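You operate a simulated robot arm through the tools that you are given. There is no shell and no other tool.

The job below is to be done with a simulated robot arm. You get a single attempt, and the scene is never put back.

TASK
Press the glides on the slide home at the card's force.
Fine: all of them in one cycle; the force card gives the force for how many there are; switch the press on; pull the slide out afterwards.
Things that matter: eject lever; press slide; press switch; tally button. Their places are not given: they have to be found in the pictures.

Only the result counts: the job must be done as asked and must still hold three seconds after the hand-in. Knocking over, shifting, dropping, spilling or breaking anything else fails it.

THE ROBOT
A 6-joint arm with a two-finger parallel gripper, fixed in place. Base frame: the origin is at the foot of the arm, x ahead of it, y to its left, z up; the work surface is at about z = 0.002. Units: m, degrees, N and s.
With the tool pointing down near the work surface it reaches from about 0.14 to 0.58 m from the base axis. Its first joint turns from -66.0 to 66.0 degrees. Payload 2.1 kg.
Tool frame: the origin (TCP) lies between the finger pads and is the grasp point; the fingertips stand 0.03 m ahead of it; z points along the fingers, y is the line along which they close. The gripper opens to 0.094 m. The fingers are 0.028 m wide and 0.01 m thick; the gripper's body (0.05 by 0.096 m) begins 0.055 m behind the TCP.
Orientation is told as [roll, pitch, yaw] about the base's x, y, z axes, in that order, counted from this pose: with the fingers straight down and closing along the base's y, the tool's x points along the base's -x, its y along +y and its z along -z.

THE INTERFACE
- The arm moves only by the tool send_rows. Its argument "plan" is a list of rows, each an object (a shift or turn left out is 0, a gripper value left out holds the last) with "slide": the shift along the base's x, y, z in m, a list of three; "rot": the turn, a rotation vector about the base's x, y, z in degrees, a list of three; "grip": the gripper command, from -1 (shut) to 1 (fully open), values between in proportion. In form: [{"slide": [x, y, z], "rot": [ax, ay, az], "grip": grip}, ...]. A call has 1 to 20 rows; each row shifts and turns the commanded pose from where the row before left it. Each row takes 0.2 s and may step no farther than 0.05 m and 8.6 degrees from the row before; otherwise, or with a gripper value out of range, the whole call is refused. Where a pose cannot be reached the arm comes as near as it can. A force on the tool above 70 N (or 10 N above the force at the start of the call, whichever is more), or a blocked arm, ends the call early, and 0.2 s more pass. Each finger travels about 0.072 m/s and halts on what it meets, pressing with about 24 N; the grip force reading is that of the motor and also rises with nothing between the fingers. The clock runs only during rows and for 0.2 s after the last one: add rows that do not move to give the fingers time. The reply holds the time, the measured pose of the TCP, the force on the tool along the base axes, the opening and the grip force, in the units named above and with some noise, with the torque about the TCP (base axes, N m) and any sound that the robot's microphone picked up, and new pictures: "views" is both (left out), scene, wrist or none.
- Cameras (640 x 400 px; columns grow to the right, rows downward): "scene" is fixed at [0.056, -0.3684, 0.492]; the picture's right is [0.80, -0.60, 0.00], its down [-0.31, -0.42, -0.85] and it looks along [0.51, 0.68, -0.52] (base axes); focal length 331 px, centre (320, 200). "wrist" rides on the gripper at [0.076, 0.014, -0.103] in the tool frame; the picture's right is [-0.18, 0.98, 0.00], its down [-0.75, -0.14, -0.64] and it looks along [-0.63, -0.12, 0.77] (tool axes); focal length 243 px, centre (320, 200).
- point_at(camera, pixels): for up to 12 pixels [column, row] of the newest picture of that camera ("zoom" is the newest enlarged one), the place [x, y, z] in the base frame of the surface seen there, good to about 0.002 m. It takes no simulated time.
- zoom(camera, box): a new picture of the part [left, top, right, bottom] of that camera's present view, enlarged. It takes no simulated time.
- hand_in(): hands the job in; it is judged then, once.

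Unless the task says otherwise, let go and move clear before handing in.

The tools are called after "Call:" as a command line: name --argument value ..., lists and objects as JSON in quotes. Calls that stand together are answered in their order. send_rows: Moves the arm, as the interface text tells. Its arguments: {"type":"object","properties":{"plan":{"type":"array"},"views":{"type":"string","enum":["both","scene","wrist","none"]}},"required":["plan"]} The other tools are called the same way: point_at (camera, pixels) gives the place of the surface under pixels of a picture; zoom (camera, box) takes an enlarged picture of a part of a camera's view; hand_in () hands the job in.

At the start:

```text
time: 0.0
tcp_pos: [0.3438, -0.0645, 0.3327]
tool_rot: [0.1, -0.2, 0.0]
force: [0.3, 0.1, 0.1]
wrist_torque: [0.0, 0.0, -0.03]
grip_width: 0.0939
grasp_force: 0.1
```

scene: 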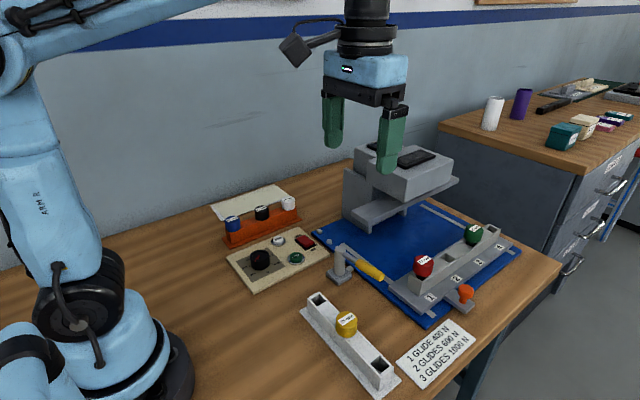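
wrist: 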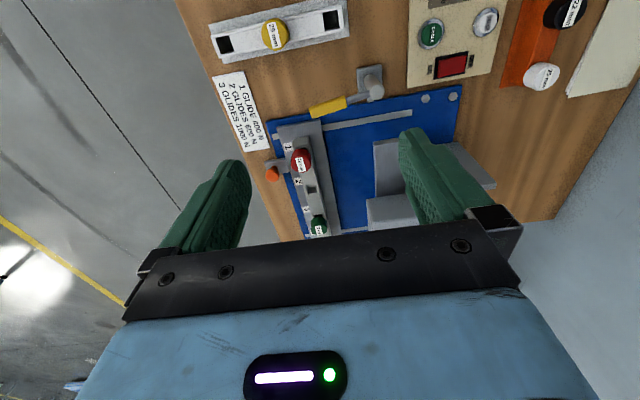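

The scene shows a press with a slide carrying glides (red at 424,265 and green at 473,233), a control panel (around 275,260) and a force card (435,355). I'll zoom in on each to read the details.

Call:
zoom --camera "scene" --box '[380, 210, 540, 310]'

Call:
zoom --camera "scene" --box '[205, 180, 365, 300]'

Call:
zoom --camera "scene" --box '[290, 280, 490, 400]'

Call:
zoom --camera "wrist" --box '[380, 0, 640, 160]'

Call:
zoom --camera "wrist" --box '[200, 60, 500, 250]'

Call:
zoom --camera "scene" --box '[320, 120, 480, 240]'

```text
4.00 times, centred on (460, 260) of scene
```

zoom: 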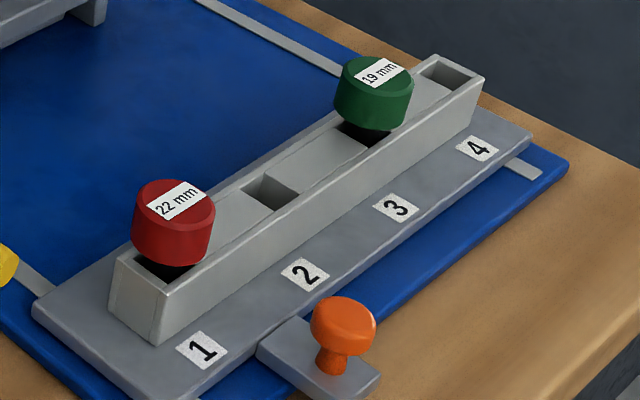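

```text
3.33 times, centred on (285, 240) of scene
```

zoom: 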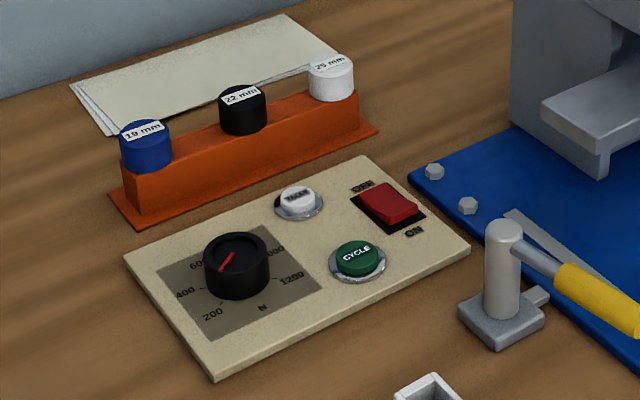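

```text
3.20 times, centred on (390, 340) of scene
```

zoom: 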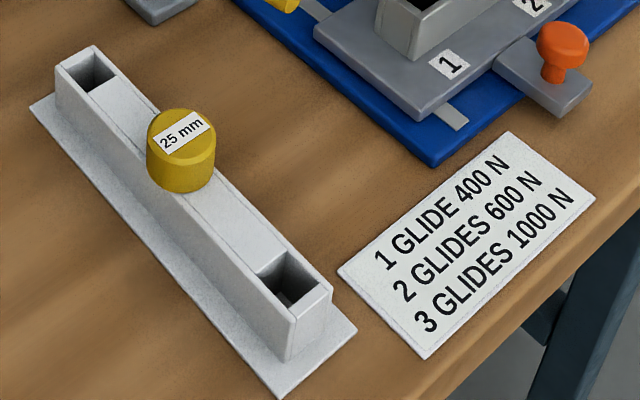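

```text
2.46 times, centred on (510, 80) of wrist
```

zoom: 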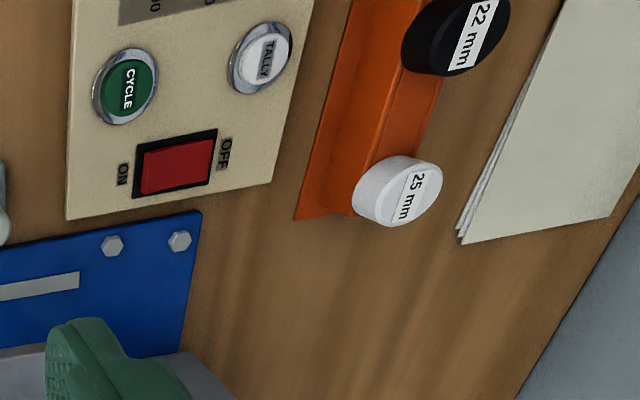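

```text
2.11 times, centred on (350, 155) of wrist
```

zoom: 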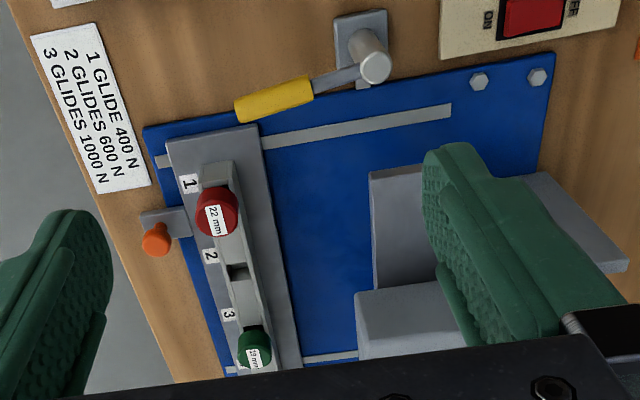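

```text
3.33 times, centred on (400, 180) of scene
```

zoom: 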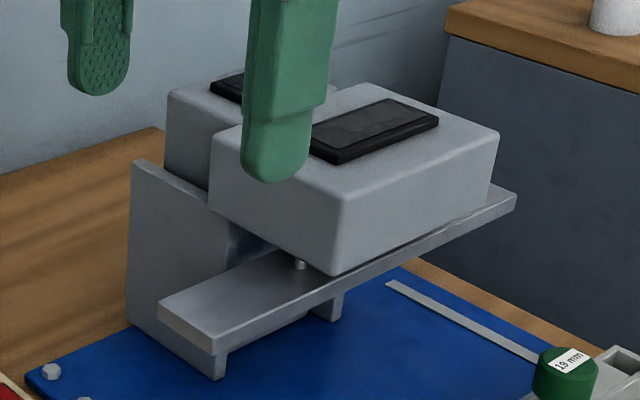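

Two glides sit on the slide (red in slot 1, green in slot 3), so the card asks for 600 N. Next I'll measure the knob, buttons, switch, slide handle and lever, and look closer at the dial.

Call:
point_at --camera "scene" --pixels '[[261, 255], [279, 240], [296, 257], [304, 241], [465, 291], [462, 300], [342, 255], [372, 270], [383, 278], [424, 260], [474, 230], [441, 258]]'

Call:
point_at --camera "wrist" --pixels '[[272, 174], [268, 164], [375, 90], [345, 102], [315, 111], [302, 160], [318, 224], [311, 187], [430, 34], [486, 22], [452, 66], [290, 125]]'

Call:
zoom --camera "scene" --box '[235, 235, 291, 285]'

```text
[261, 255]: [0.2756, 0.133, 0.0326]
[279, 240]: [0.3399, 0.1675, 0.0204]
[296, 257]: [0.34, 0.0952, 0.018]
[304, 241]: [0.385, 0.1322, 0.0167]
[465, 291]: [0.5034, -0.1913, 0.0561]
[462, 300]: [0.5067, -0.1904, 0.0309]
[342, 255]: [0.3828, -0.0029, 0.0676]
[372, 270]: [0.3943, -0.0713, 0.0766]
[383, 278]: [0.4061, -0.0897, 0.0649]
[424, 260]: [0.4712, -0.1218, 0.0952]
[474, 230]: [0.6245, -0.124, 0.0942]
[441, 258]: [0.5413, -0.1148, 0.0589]
```

```text
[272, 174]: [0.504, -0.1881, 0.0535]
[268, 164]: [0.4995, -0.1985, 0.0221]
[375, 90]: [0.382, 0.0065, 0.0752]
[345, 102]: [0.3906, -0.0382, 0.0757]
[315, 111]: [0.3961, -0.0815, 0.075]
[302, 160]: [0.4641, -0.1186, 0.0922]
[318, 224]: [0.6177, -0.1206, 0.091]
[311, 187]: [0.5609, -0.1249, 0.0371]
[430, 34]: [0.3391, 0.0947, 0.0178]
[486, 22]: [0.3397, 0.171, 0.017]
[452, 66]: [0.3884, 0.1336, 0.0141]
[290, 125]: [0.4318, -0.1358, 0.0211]
```

```text
8.00 times, centred on (263, 260) of scene
```

zoom: 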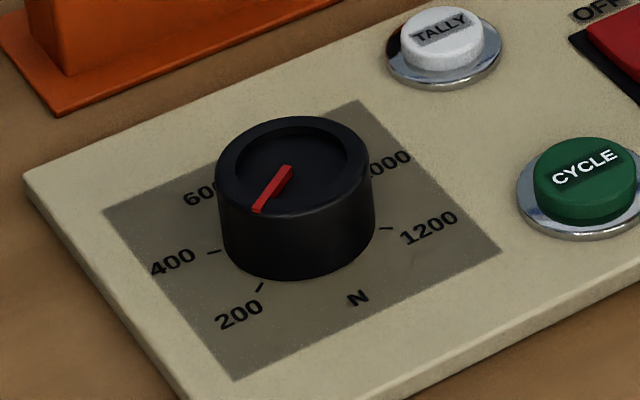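

The zoomed dial shows a pointer from about (288,170) to (257,208), with ticks at (260,287), (213,251) and (386,228). I'll measure these to get the dial's angles.

Call:
point_at --camera "zoom" --pixels '[[260, 287], [213, 251], [386, 228], [288, 168], [258, 208], [240, 313], [172, 262], [430, 228], [390, 162], [200, 192], [295, 130], [358, 298]]'

Call:
zoom --camera "wrist" --box '[400, 0, 480, 50]'

Call:
point_at --camera "scene" --pixels '[[350, 205], [361, 225], [372, 232], [455, 180], [388, 200], [405, 205], [375, 172], [452, 160], [400, 285], [425, 308], [515, 245], [440, 325]]'

```text
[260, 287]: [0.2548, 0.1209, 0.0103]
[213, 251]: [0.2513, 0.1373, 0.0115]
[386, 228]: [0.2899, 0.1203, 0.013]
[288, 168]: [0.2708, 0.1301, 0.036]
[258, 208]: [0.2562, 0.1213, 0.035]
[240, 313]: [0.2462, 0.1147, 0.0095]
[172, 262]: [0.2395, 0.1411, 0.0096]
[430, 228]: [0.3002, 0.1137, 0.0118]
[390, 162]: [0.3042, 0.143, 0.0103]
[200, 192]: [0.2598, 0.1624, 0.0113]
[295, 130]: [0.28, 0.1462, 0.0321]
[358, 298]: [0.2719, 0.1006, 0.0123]
```

```text
8.00 times, centred on (440, 25) of wrist
```

zoom: 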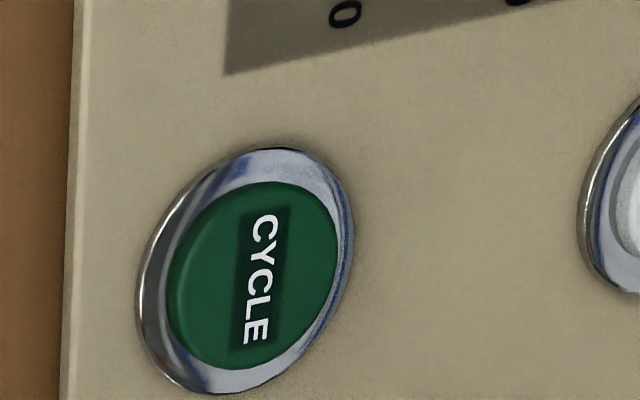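

```text
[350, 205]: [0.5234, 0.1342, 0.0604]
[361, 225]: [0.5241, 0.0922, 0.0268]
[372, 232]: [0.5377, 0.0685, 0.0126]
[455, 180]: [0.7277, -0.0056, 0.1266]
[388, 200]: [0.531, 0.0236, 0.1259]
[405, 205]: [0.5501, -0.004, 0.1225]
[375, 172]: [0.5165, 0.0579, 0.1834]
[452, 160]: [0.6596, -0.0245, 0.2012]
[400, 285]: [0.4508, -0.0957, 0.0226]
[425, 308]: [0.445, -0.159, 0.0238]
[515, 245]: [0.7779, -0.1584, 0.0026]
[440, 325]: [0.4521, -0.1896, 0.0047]
```

The pointer sits at 200 (about 211° around a knob centre near (0.273, 0.132)), and the 600 mark should be about 96° clockwise from it. Before moving, I'll measure the press geometry, rack edges, slide handle and rocker.

Call:
zoom --camera "scene" --box '[320, 130, 480, 250]'

Call:
point_at --camera "zoom" --pixels '[[165, 265], [212, 305], [212, 312], [505, 165], [345, 150], [240, 170], [500, 100], [345, 60], [205, 330], [270, 225], [140, 200], [170, 200]]'

Call:
point_at --camera "scene" --pixels '[[232, 246], [245, 243], [230, 222], [262, 212], [288, 202], [306, 239], [298, 243], [308, 247], [310, 234], [296, 258], [452, 306], [470, 304]]'

Call:
zoom --camera "scene" --box '[430, 270, 510, 320]'

Call:
zoom --camera "scene" --box '[280, 220, 344, 260]'

```text
3.33 times, centred on (400, 190) of scene
```

zoom: 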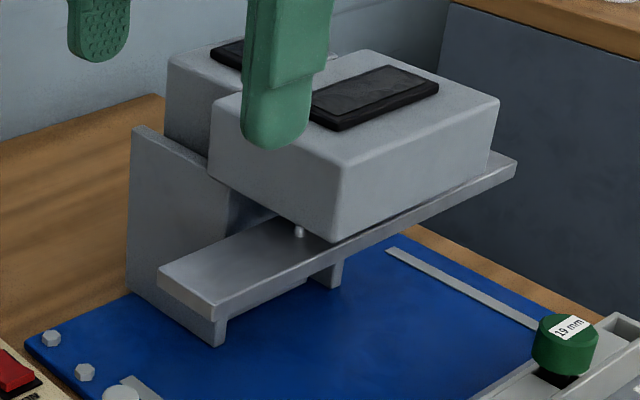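

```text
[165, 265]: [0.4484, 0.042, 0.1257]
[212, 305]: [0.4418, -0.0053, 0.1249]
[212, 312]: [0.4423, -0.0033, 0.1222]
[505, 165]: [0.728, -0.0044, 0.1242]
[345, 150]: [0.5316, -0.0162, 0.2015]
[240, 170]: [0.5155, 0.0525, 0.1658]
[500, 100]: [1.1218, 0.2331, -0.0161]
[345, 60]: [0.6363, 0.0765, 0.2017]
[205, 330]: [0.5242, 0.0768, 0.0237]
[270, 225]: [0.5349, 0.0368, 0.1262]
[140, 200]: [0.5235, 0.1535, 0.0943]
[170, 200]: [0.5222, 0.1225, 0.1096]
```

```text
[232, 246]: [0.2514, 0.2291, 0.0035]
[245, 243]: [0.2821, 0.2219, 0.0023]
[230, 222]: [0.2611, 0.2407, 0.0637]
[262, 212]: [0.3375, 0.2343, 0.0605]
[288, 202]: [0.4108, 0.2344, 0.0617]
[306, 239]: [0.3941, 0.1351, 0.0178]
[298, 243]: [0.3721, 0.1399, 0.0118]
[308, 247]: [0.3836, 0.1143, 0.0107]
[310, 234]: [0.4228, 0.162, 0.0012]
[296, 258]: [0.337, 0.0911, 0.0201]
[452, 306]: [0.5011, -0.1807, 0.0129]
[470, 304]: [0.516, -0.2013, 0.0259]
```

```text
8.00 times, centred on (470, 295) of scene
```

zoom: 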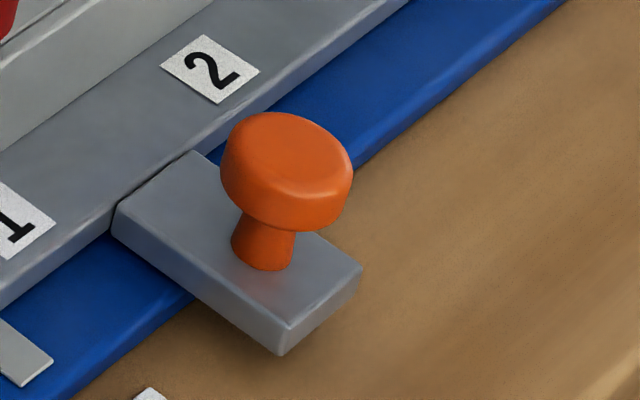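

```text
10.00 times, centred on (312, 240) of scene
```

zoom: 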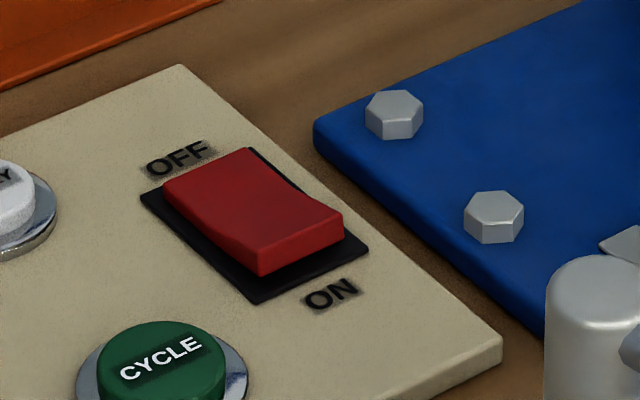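

The platen spans x 0.44–0.74 at y around 0 to 0.04, so the slide has to travel about 0.14 m in +y. I'll start with the dial: move above the knob at (0.2735, 0.132) with yaw +48° and look.

Call:
send_rows --plan '[{"slide": [-0.0117, 0.0328, -0.03], "rot": [0, 0, 8], "grip": 0.5}, {"slide": [-0.0117, 0.0328, -0.03], "rot": [0, 0, 8]}, {"slide": [-0.0117, 0.0328, -0.03], "rot": [0, 0, 8]}, {"slide": [-0.0117, 0.0328, -0.03], "rot": [0, 0, 8]}, {"slide": [-0.0117, 0.0328, -0.03], "rot": [0, 0, 8]}, {"slide": [-0.0118, 0.0325, -0.03], "rot": [0, 0, 8]}, {}, {}]'

```text
time: 1.8
tcp_pos: [0.2735, 0.1312, 0.151]
tool_rot: [0.1, -0.1, 48.1]
force: [0.5, 0.4, -0.5]
wrist_torque: [-0.02, -0.02, 0.01]
grip_width: 0.0705
grasp_force: 0.0
```

scene: 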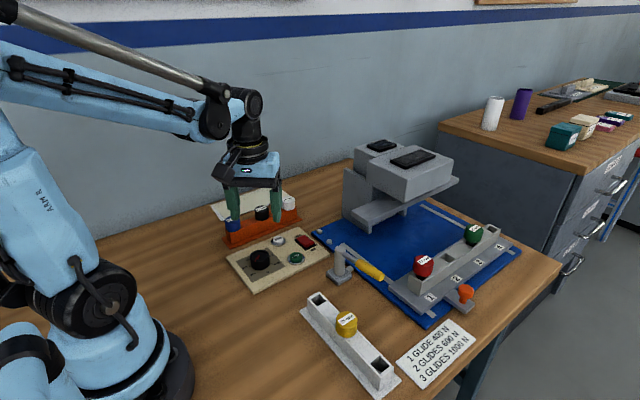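
wrist: 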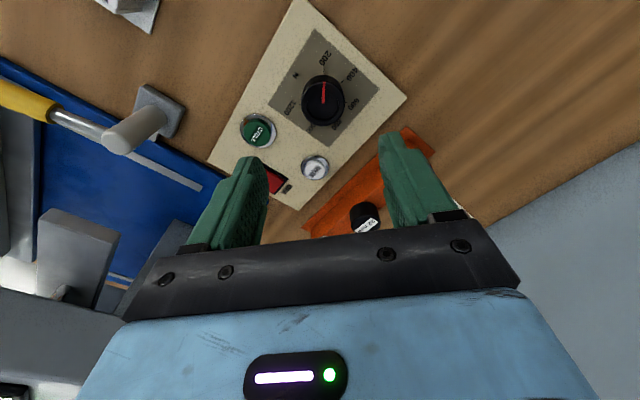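

The wrist picture shows the dial around (325,97) with the pointer at 200. I'll zoom in to confirm the tick angles and the knob centre.

Call:
zoom --camera "wrist" --box '[265, 45, 393, 125]'

```text
5.00 times, centred on (329, 85) of wrist
```

zoom: 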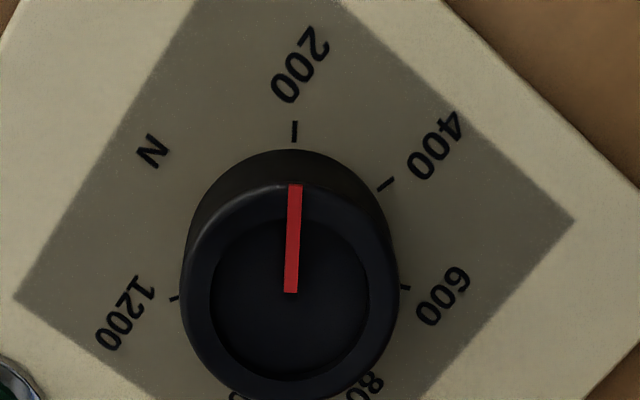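

Call:
point_at --camera "zoom" --pixels '[[294, 140], [386, 184], [405, 287], [175, 297], [291, 290], [296, 188], [210, 290], [367, 290], [290, 215], [290, 380], [204, 260], [382, 260]]'

```text
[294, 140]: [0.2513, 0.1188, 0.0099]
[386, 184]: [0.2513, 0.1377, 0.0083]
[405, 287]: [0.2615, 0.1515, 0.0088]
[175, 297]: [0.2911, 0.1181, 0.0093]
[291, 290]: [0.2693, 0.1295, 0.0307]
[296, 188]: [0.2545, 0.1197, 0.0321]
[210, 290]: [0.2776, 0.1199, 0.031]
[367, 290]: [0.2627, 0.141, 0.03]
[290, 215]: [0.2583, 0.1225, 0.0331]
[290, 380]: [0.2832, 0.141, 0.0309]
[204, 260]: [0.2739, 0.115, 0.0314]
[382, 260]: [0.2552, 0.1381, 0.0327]
```

The dial centre comes out at about (0.2705, 0.131), with 200 at 212° and 600 at 114°, so it needs roughly 97° clockwise. I'll shift 3 mm, descend and grip the knob.

Call:
send_rows --plan '[{"slide": [-0.003, 0, -0.04]}, {"slide": [0, 0, -0.04]}, {"slide": [0, 0, -0.025]}, {}, {"grip": -0.6}, {"grip": -0.6}, {}, {}, {}]'

```text
time: 3.8
tcp_pos: [0.2693, 0.1323, 0.045]
tool_rot: [0.4, -0.2, 48.1]
force: [-18.4, 17.1, -30.1]
wrist_torque: [-0.22, 0.09, -0.08]
grip_width: 0.039
grasp_force: 44.7
```

scene: 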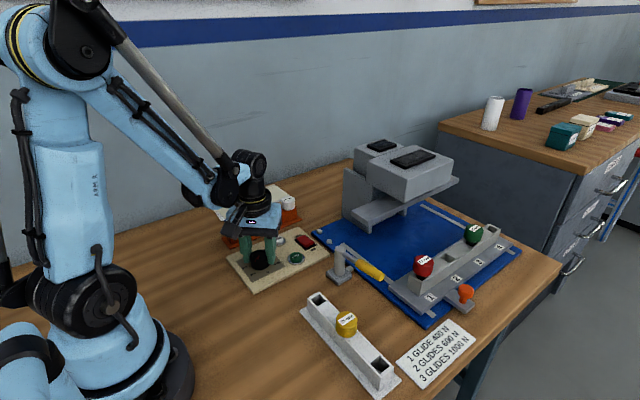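
wrist: 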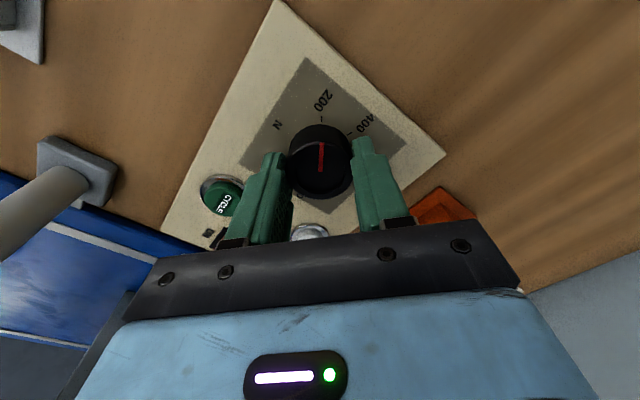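

The grip holds at 0.039 m with a sideways force of about 25 N along the closing line, so I'll re-centre by 1.5 mm and begin turning clockwise.

Call:
send_rows --plan '[{"slide": [-0.0012, 0.0011, -0.001]}, {"rot": [0, 0, -8]}, {"rot": [0, 0, -8]}, {"rot": [0, 0, -8]}, {}]'

```text
time: 5.0
tcp_pos: [0.2692, 0.133, 0.0448]
tool_rot: [0.1, -0.2, 23.8]
force: [-4.0, 10.0, -5.0]
wrist_torque: [-0.29, 0.96, 0.03]
grip_width: 0.0391
grasp_force: 45.0
```

scene: 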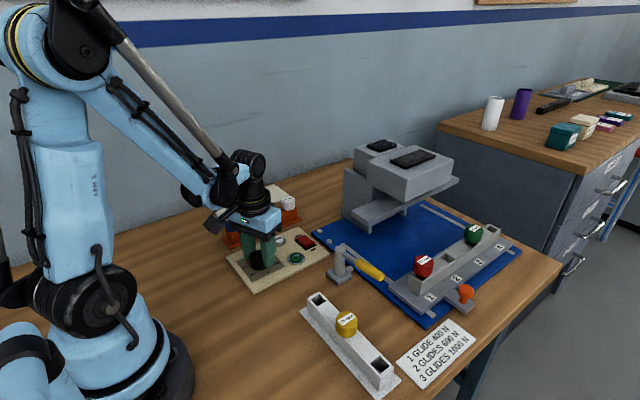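
wrist: 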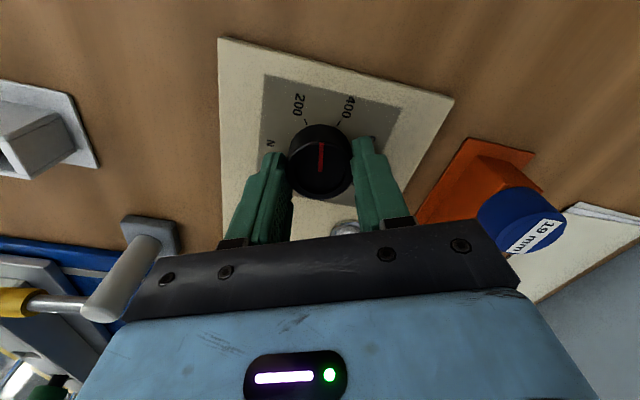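

The knob turns with the gripper and the pointer is now between 200 and 400. I'll carry on for another 72°.

Call:
send_rows --plan '[{"slide": [0, 0.0005, 0], "rot": [0, 0, -8]}, {"rot": [0, 0, -8]}, {"rot": [0, 0, -8]}, {"rot": [0, 0, -8]}, {"rot": [0, 0, -8]}, {"rot": [0, 0, -8]}, {"rot": [0, 0, -8]}, {"rot": [0, 0, -8]}, {"rot": [0, 0, -8]}, {}, {}]'

Call:
zoom --camera "wrist" --box '[240, 60, 400, 220]'

```text
time: 7.4
tcp_pos: [0.2713, 0.133, 0.045]
tool_rot: [-0.1, -0.2, -48.1]
force: [11.5, -0.8, -33.0]
wrist_torque: [0.02, 0.08, -0.03]
grip_width: 0.039
grasp_force: 45.1
```

scene: 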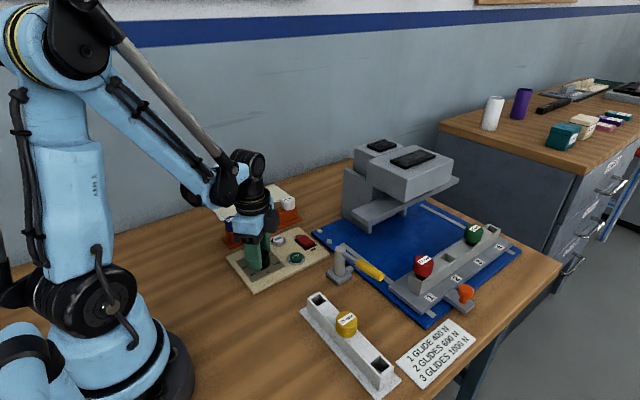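
wrist: 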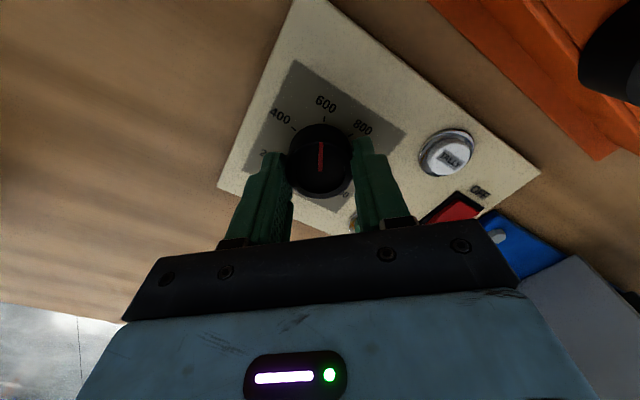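

```text
2.50 times, centred on (320, 140) of wrist
```

zoom: 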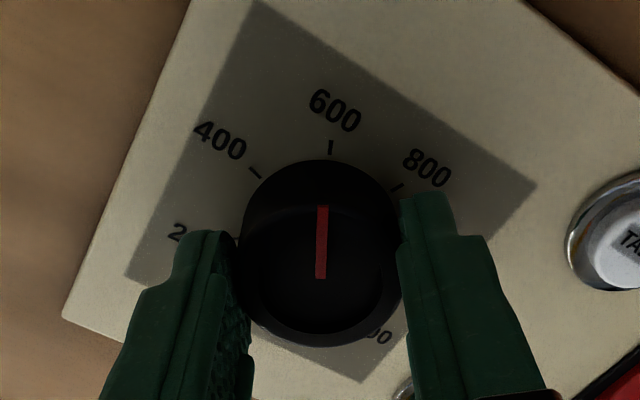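

The pointer is at or just short of 600; I'll measure the exact angle.

Call:
point_at --camera "zoom" --pixels '[[322, 210], [320, 274], [331, 148], [256, 173], [397, 187], [266, 262], [376, 262], [322, 325]]'

```text
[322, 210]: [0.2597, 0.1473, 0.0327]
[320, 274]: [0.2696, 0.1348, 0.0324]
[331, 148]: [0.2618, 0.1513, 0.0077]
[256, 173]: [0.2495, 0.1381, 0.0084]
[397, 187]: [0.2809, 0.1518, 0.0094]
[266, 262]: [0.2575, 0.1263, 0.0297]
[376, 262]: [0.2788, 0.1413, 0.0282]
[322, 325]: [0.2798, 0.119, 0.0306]
```

The pointer reads about 122–124° against the 600 tick at 114°, so it is roughly 8° short. I'll turn 8° more clockwise.

Call:
send_rows --plan '[{"rot": [0, 0, -4]}, {"rot": [0, 0, -4]}, {}, {}]'

Call:
zoom --camera "wrist" --box '[270, 80, 370, 200]'

Call:
point_at --camera "wrist" --pixels '[[321, 143], [320, 169]]'

```text
time: 8.4
tcp_pos: [0.2702, 0.1336, 0.0466]
tool_rot: [0.0, -0.2, -56.0]
force: [14.4, 0.6, -6.6]
wrist_torque: [-0.77, -0.47, 0.04]
grip_width: 0.0391
grasp_force: 45.4
```

scene: 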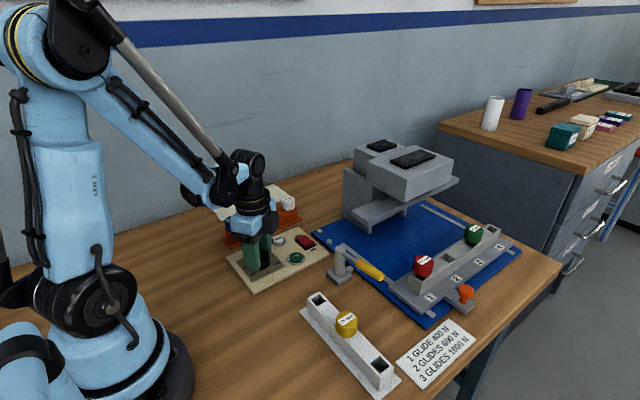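
wrist: 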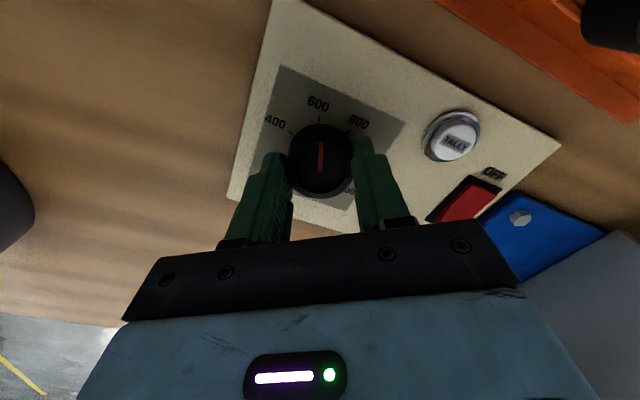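

```text
3.33 times, centred on (320, 140) of wrist
```

zoom: 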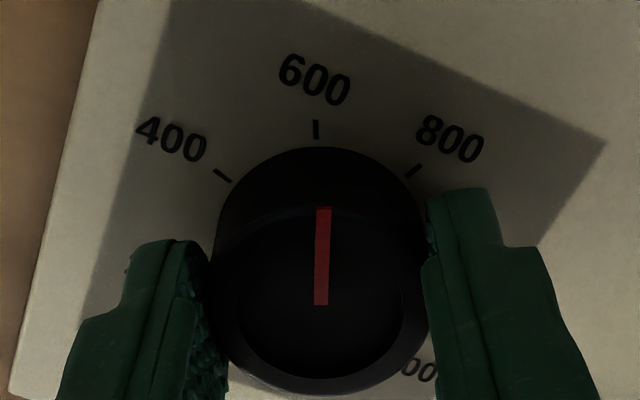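

```text
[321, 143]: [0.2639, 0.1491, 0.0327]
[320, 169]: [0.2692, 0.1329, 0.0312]
```

The pointer is now very close to 600. I'll let go, rise and check the setting from a clear view.

Call:
send_rows --plan '[{"grip": 0.5}, {}, {}, {"slide": [0, 0, 0.04]}, {"slide": [0, 0, 0.04]}, {"slide": [0, 0, 0.03]}, {}]'

Call:
zoom --camera "wrist" --box '[265, 45, 393, 125]'

Call:
zoom --camera "scene" --box '[235, 235, 291, 285]'

```text
time: 10.0
tcp_pos: [0.2687, 0.1319, 0.1558]
tool_rot: [0.1, -0.1, -55.9]
force: [0.0, 0.2, -0.7]
wrist_torque: [0.01, 0.02, -0.01]
grip_width: 0.0706
grasp_force: 0.0
```

scene: 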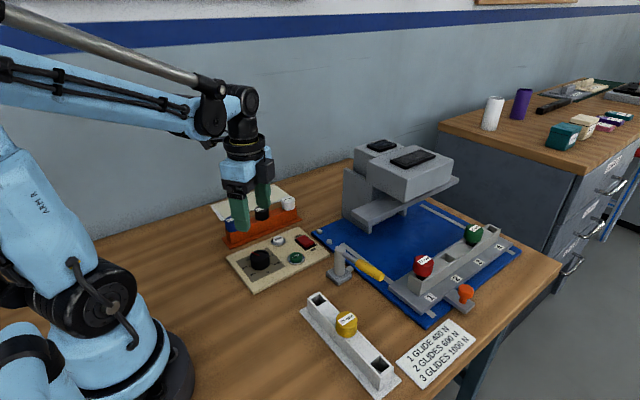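
wrist: 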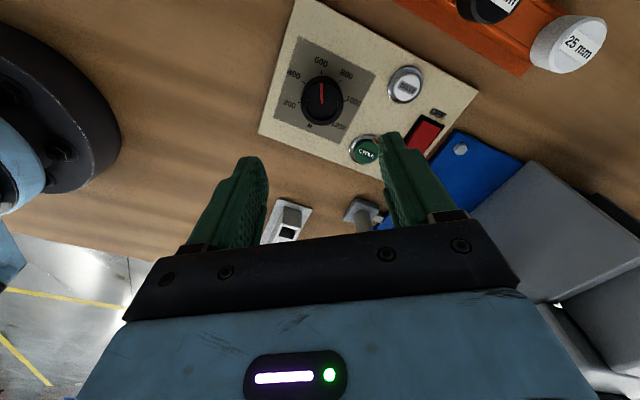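

```text
5.00 times, centred on (329, 85) of wrist
```

zoom: 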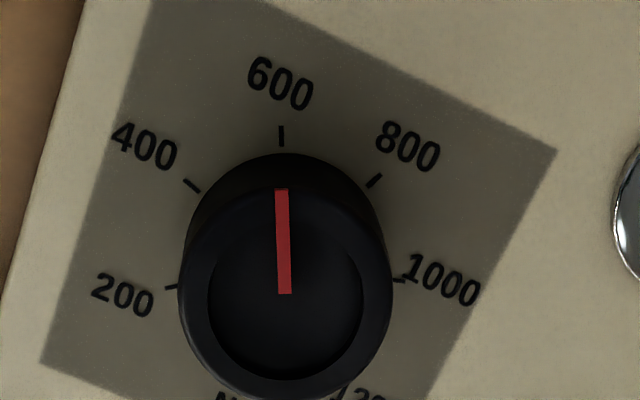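

```text
8.00 times, centred on (263, 260) of scene
```

zoom: 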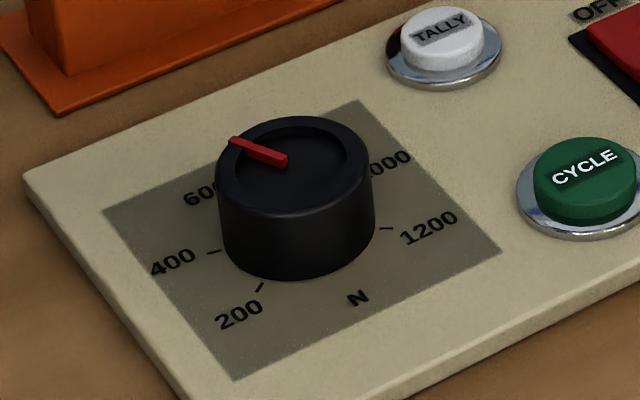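

The pointer now lines up with 600. Next is the rocker switch, whose ON end is still raised, so I'll measure it and the cycle button.

Call:
point_at --camera "scene" --pixels '[[309, 242], [302, 237.5], [306, 247], [313, 249.5], [297, 235], [298, 240], [305, 235.5], [314, 242], [307, 245], [296, 257]]'

Call:
send_rows --plan '[{"slide": [0.016, 0, 0], "rot": [0, 0, 8], "grip": -1}, {"slide": [0.016, 0, 0], "rot": [0, 0, 8]}, {"slide": [0.016, 0, 0], "rot": [0, 0, 8]}, {"slide": [0.016, 0, 0], "rot": [0, 0, 8]}, {"slide": [0.016, 0, 0], "rot": [0, 0, 8]}, {"slide": [0.016, 0, 0], "rot": [0, 0, 8]}, {"slide": [0, -0.01, 0], "rot": [0, 0, 8]}, {}, {}]'

```text
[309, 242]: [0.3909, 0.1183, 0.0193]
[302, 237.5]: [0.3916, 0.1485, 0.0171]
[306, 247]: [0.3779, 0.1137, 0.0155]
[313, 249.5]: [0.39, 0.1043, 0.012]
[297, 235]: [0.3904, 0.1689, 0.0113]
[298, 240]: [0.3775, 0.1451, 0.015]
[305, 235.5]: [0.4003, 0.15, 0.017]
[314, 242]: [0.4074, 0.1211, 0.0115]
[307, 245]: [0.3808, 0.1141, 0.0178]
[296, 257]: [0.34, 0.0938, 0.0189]
```

```text
time: 12.0
tcp_pos: [0.3653, 0.1231, 0.1562]
tool_rot: [0.2, 0.0, 0.0]
force: [-0.5, -0.3, 0.8]
wrist_torque: [0.02, 0.02, -0.02]
grip_width: 0.0
grasp_force: 24.1
```

scene: 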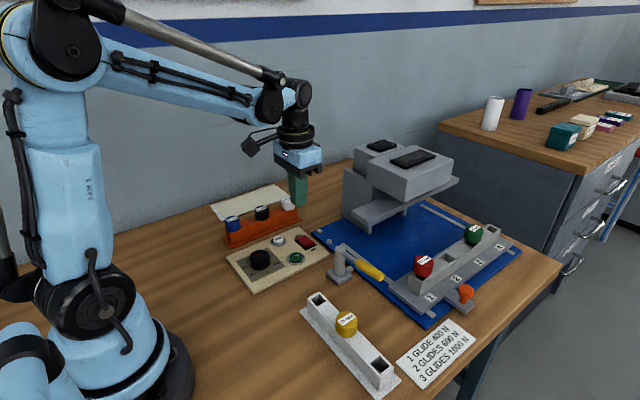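
wrist: 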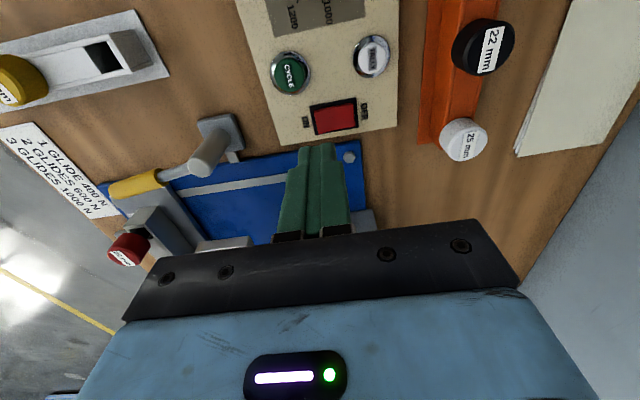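

The rocker spans x 0.378–0.40 and y 0.113–0.152, with its ON end raised at z≈0.019. I'll come down with closed fingers over the ON end at (0.389, 0.117).

Call:
send_rows --plan '[{"slide": [0.0237, -0.006, -0.03]}, {"slide": [0, 0, -0.04]}, {"slide": [0, 0, -0.03]}, {}, {"slide": [0, 0, -0.004]}, {"slide": [0, 0, -0.003]}, {}]'

Call:
zoom --camera "scene" --box '[270, 210, 350, 270]'

```text
time: 13.6
tcp_pos: [0.3892, 0.1168, 0.0487]
tool_rot: [0.1, -0.1, 0.1]
force: [0.1, -0.8, 1.9]
wrist_torque: [0.0, 0.01, 0.02]
grip_width: 0.0
grasp_force: 23.9
```

scene: 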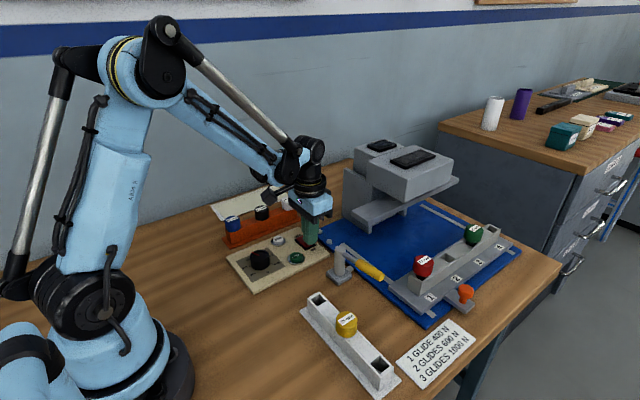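
wrist: 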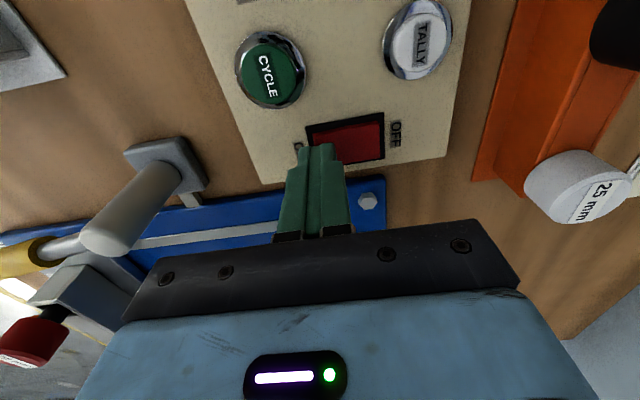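

```text
6.67 times, centred on (310, 240) of scene
```

zoom: 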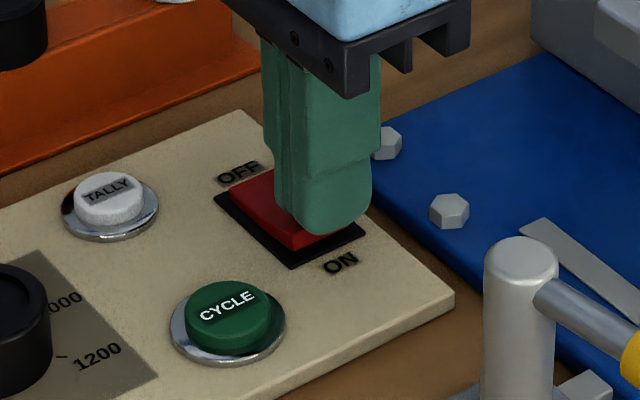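

The fingers rest on the ON end with only about 2 N so far. I'll press down further in small steps.

Call:
send_rows --plan '[{"slide": [0, 0, -0.002]}, {"slide": [0, 0, -0.002]}, {"slide": [0, 0, -0.001]}, {}]'

Call:
zoom --camera "scene" --box '[270, 210, 350, 270]'

```text
time: 14.7
tcp_pos: [0.3887, 0.117, 0.0455]
tool_rot: [0.2, -0.1, 0.0]
force: [-0.6, -2.3, 24.3]
wrist_torque: [0.21, 0.1, 0.01]
grip_width: 0.0
grasp_force: 24.4
stopped in row 4: the force on the tool passed its limit at 72 N (the readings are from after the stop); the commanded pose is now the measured one
```

scene: 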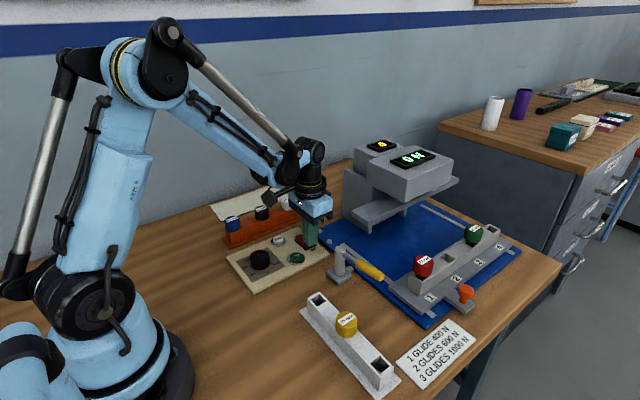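
wrist: 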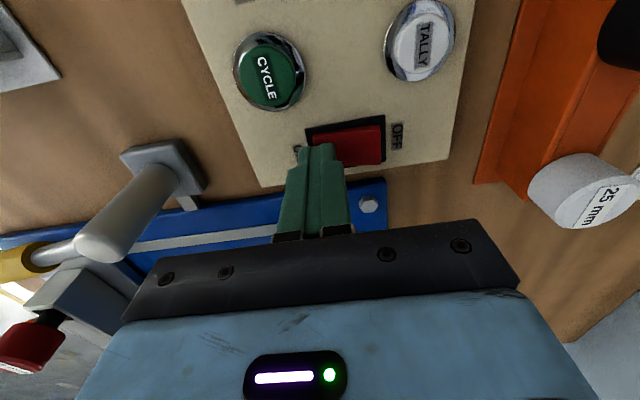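

```text
6.67 times, centred on (310, 240) of scene
```

zoom: 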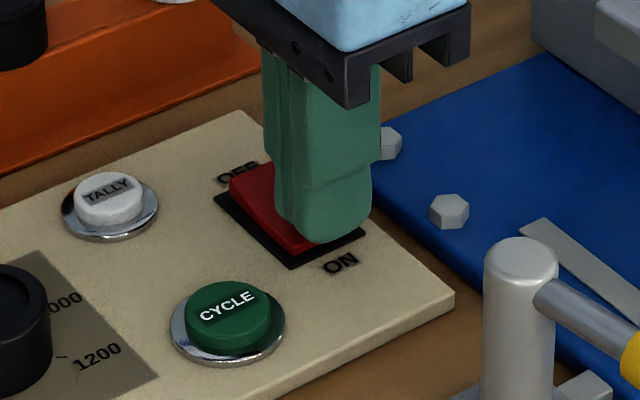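

The press displays lit up at (382,146) and (413,158), so the switch is on. I'll rise and read the displays.

Call:
send_rows --plan '[{"slide": [0, 0, 0.04]}, {"slide": [0, 0, 0.04]}, {"slide": [0, 0, 0.04]}, {}]'

Call:
zoom --camera "scene" --box '[350, 130, 450, 180]'

Call:
zoom --camera "scene" --box '[270, 210, 350, 270]'

```text
time: 15.7
tcp_pos: [0.3898, 0.1176, 0.1639]
tool_rot: [0.1, -0.1, 0.0]
force: [-0.6, 0.2, 0.1]
wrist_torque: [0.0, -0.04, 0.02]
grip_width: 0.0003
grasp_force: 23.3
```

scene: 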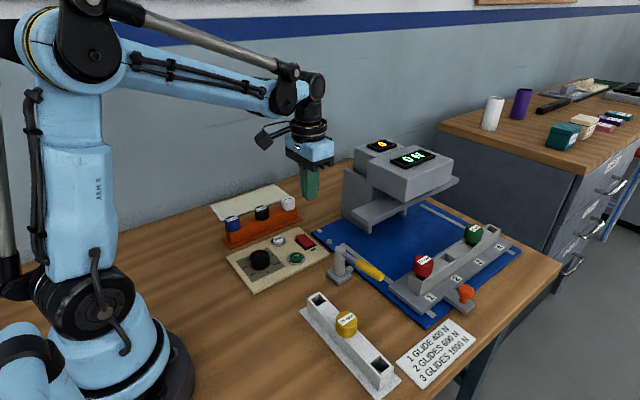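
wrist: 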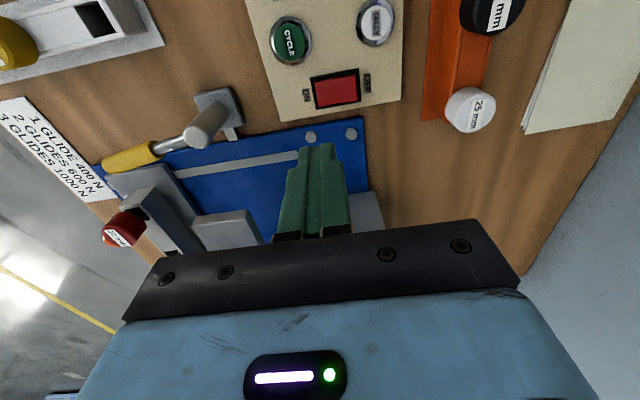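

```text
6.40 times, centred on (400, 155) of scene
```

zoom: 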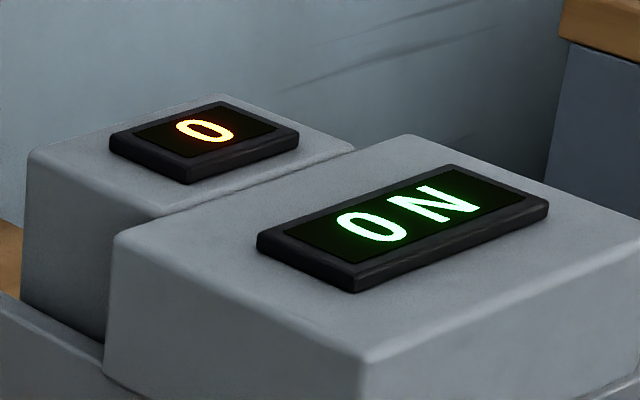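

```text
6.67 times, centred on (310, 240) of scene
```

zoom: 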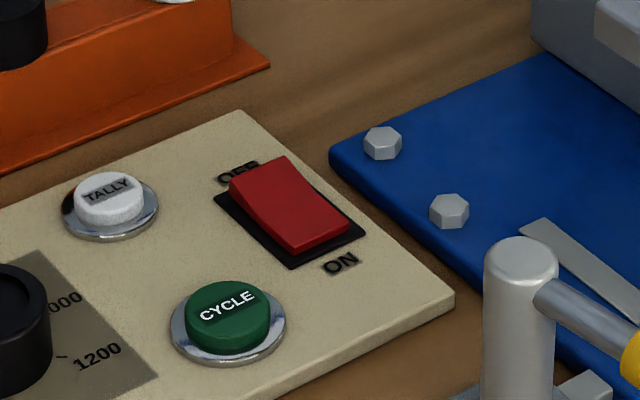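

The press now shows "0 N" and the tally "0". Next I'll go to above the slide's orange handle at (0.504, −0.189), with fingers closing along x and the body leaning back 15° from the press head.

Call:
send_rows --plan '[{"slide": [0, -0.03, 0.02], "rot": [0, 0, 8], "grip": 0.3}, {"slide": [0, -0.03, 0.02], "rot": [0, 0, 8]}, {"slide": [0, -0.03, 0], "rot": [0, 0, 8]}, {"slide": [0, -0.03, 0], "rot": [0, 0, 8]}, {"slide": [0, -0.03, 0], "rot": [0, 0, 8]}, {"slide": [0, -0.03, 0], "rot": [0, 0, 8]}, {"slide": [0, -0.03, 0], "rot": [0, 0, 8]}, {"slide": [0, -0.03, 0], "rot": [0, 0, 8]}, {"slide": [0, -0.03, 0], "rot": [0, 0, 8]}, {"slide": [0, -0.042, 0], "rot": [0, 0, 8]}, {"slide": [0.04, 0, 0], "rot": [0, 0, 8]}, {"slide": [0.04, 0, 0], "rot": [0, 0, 2]}, {"slide": [0.034, 0, -0.03], "rot": [7.5, 0, 0]}, {"slide": [0, 0, -0.03], "rot": [7.5, 0, 0]}, {}, {}]'

```text
time: 19.1
tcp_pos: [0.5036, -0.1949, 0.1448]
tool_rot: [0.0, -15.1, 90.1]
force: [-0.5, -0.2, 0.0]
wrist_torque: [-0.01, 0.02, 0.0]
grip_width: 0.061
grasp_force: 0.0
```

scene: 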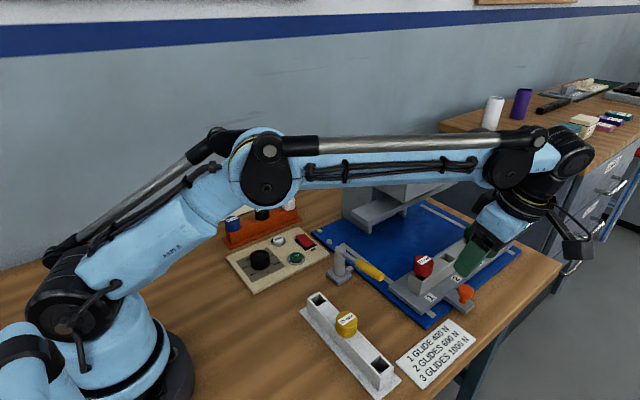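
wrist: 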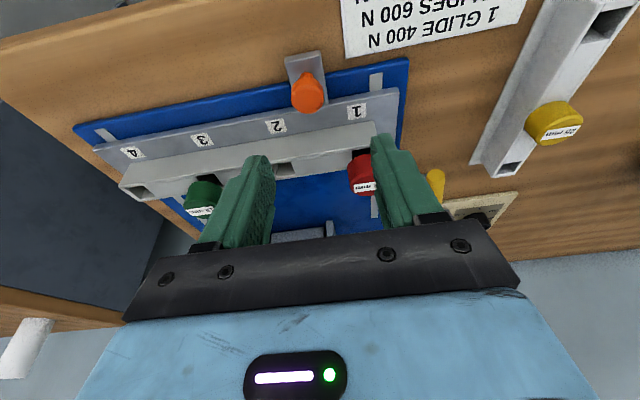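

The orange knob is at (308,92) in the wrist view. I'll measure it to align the grasp.

Call:
point_at --camera "wrist" --pixels '[[308, 84], [300, 97], [317, 90], [308, 108], [308, 75], [291, 93], [324, 95]]'

Call:
zoom --camera "wrist" --box '[260, 40, 360, 140]'

```text
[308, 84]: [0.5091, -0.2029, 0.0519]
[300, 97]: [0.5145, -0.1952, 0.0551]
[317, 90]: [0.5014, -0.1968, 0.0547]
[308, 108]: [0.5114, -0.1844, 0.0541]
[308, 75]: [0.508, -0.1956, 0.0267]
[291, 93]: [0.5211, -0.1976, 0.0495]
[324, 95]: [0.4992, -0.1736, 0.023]
```

```text
4.00 times, centred on (310, 90) of wrist
```

zoom: 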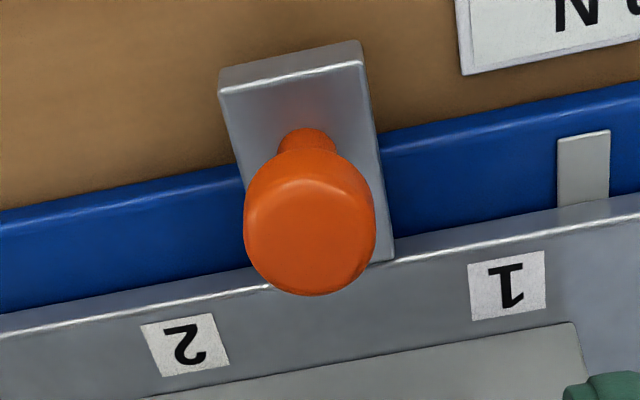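

The knob's centre is about (0.509, −0.191), with its top at z≈0.055. I'll shift 5 mm in x, descend and grip it.

Call:
send_rows --plan '[{"slide": [0.0055, -0.0013, -0.03]}, {"slide": [0, 0, -0.03]}, {"slide": [0, 0, -0.018]}, {}, {"grip": -0.2}, {"grip": -1}, {}, {}, {}]'

Call:
zoom --camera "scene" --box '[400, 200, 560, 320]'

```text
time: 21.1
tcp_pos: [0.5105, -0.1953, 0.0674]
tool_rot: [-0.2, -15.0, 90.1]
force: [21.9, -0.9, -7.5]
wrist_torque: [0.18, -0.5, -0.17]
grip_width: 0.0254
grasp_force: 45.0
```

scene: 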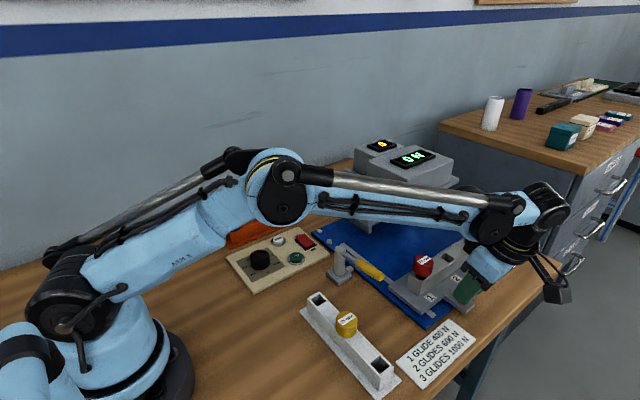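
wrist: 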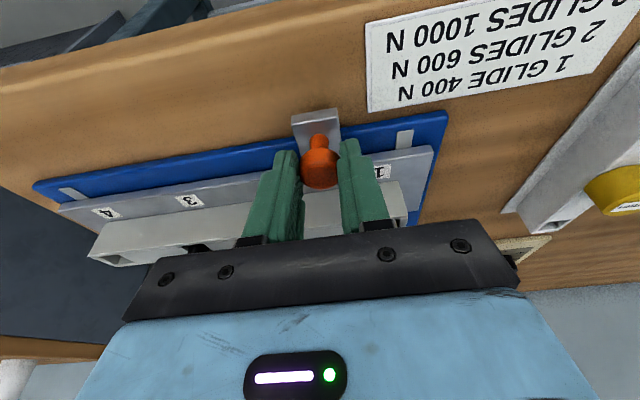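

```text
3.33 times, centred on (480, 260) of scene
```

zoom: 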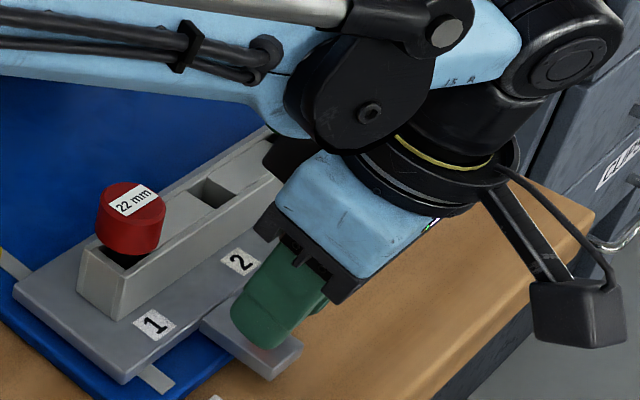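

The knob is gripped (opening 0.0254 m) with about 22 N sideways, so I'll re-centre 1.5 mm in x and start pushing the slide gently in +y.

Call:
send_rows --plan '[{"slide": [0.0015, 0, 0.001]}, {"slide": [0, 0.003, 0]}, {"slide": [0, 0.005, 0]}, {"slide": [0, 0.006, 0]}, {"slide": [0, 0.006, 0]}, {}]'

Call:
zoom --camera "scene" --box '[360, 180, 560, 320]'

```text
time: 22.5
tcp_pos: [0.5103, -0.1769, 0.0672]
tool_rot: [0.3, -15.0, 89.9]
force: [0.9, -1.1, -15.5]
wrist_torque: [-1.36, 0.02, 0.02]
grip_width: 0.0251
grasp_force: 45.2
```

scene: 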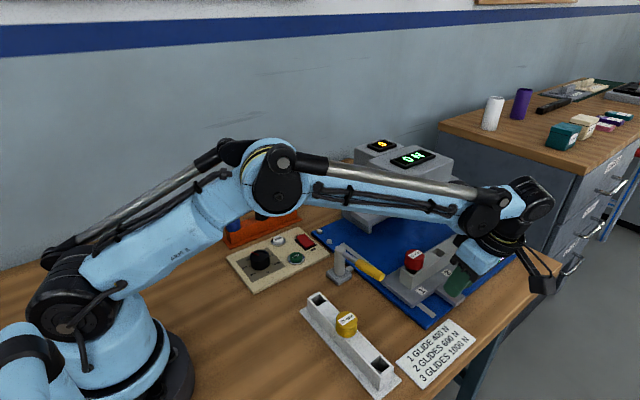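
wrist: 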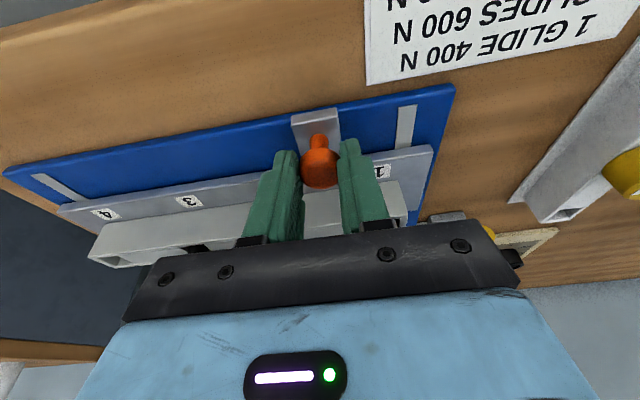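

```text
2.86 times, centred on (460, 250) of scene
```

zoom: 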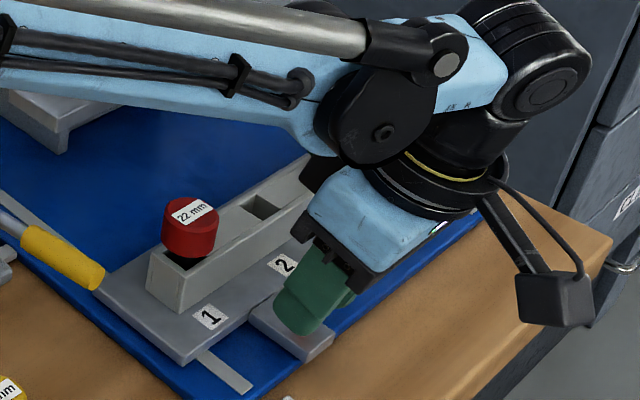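

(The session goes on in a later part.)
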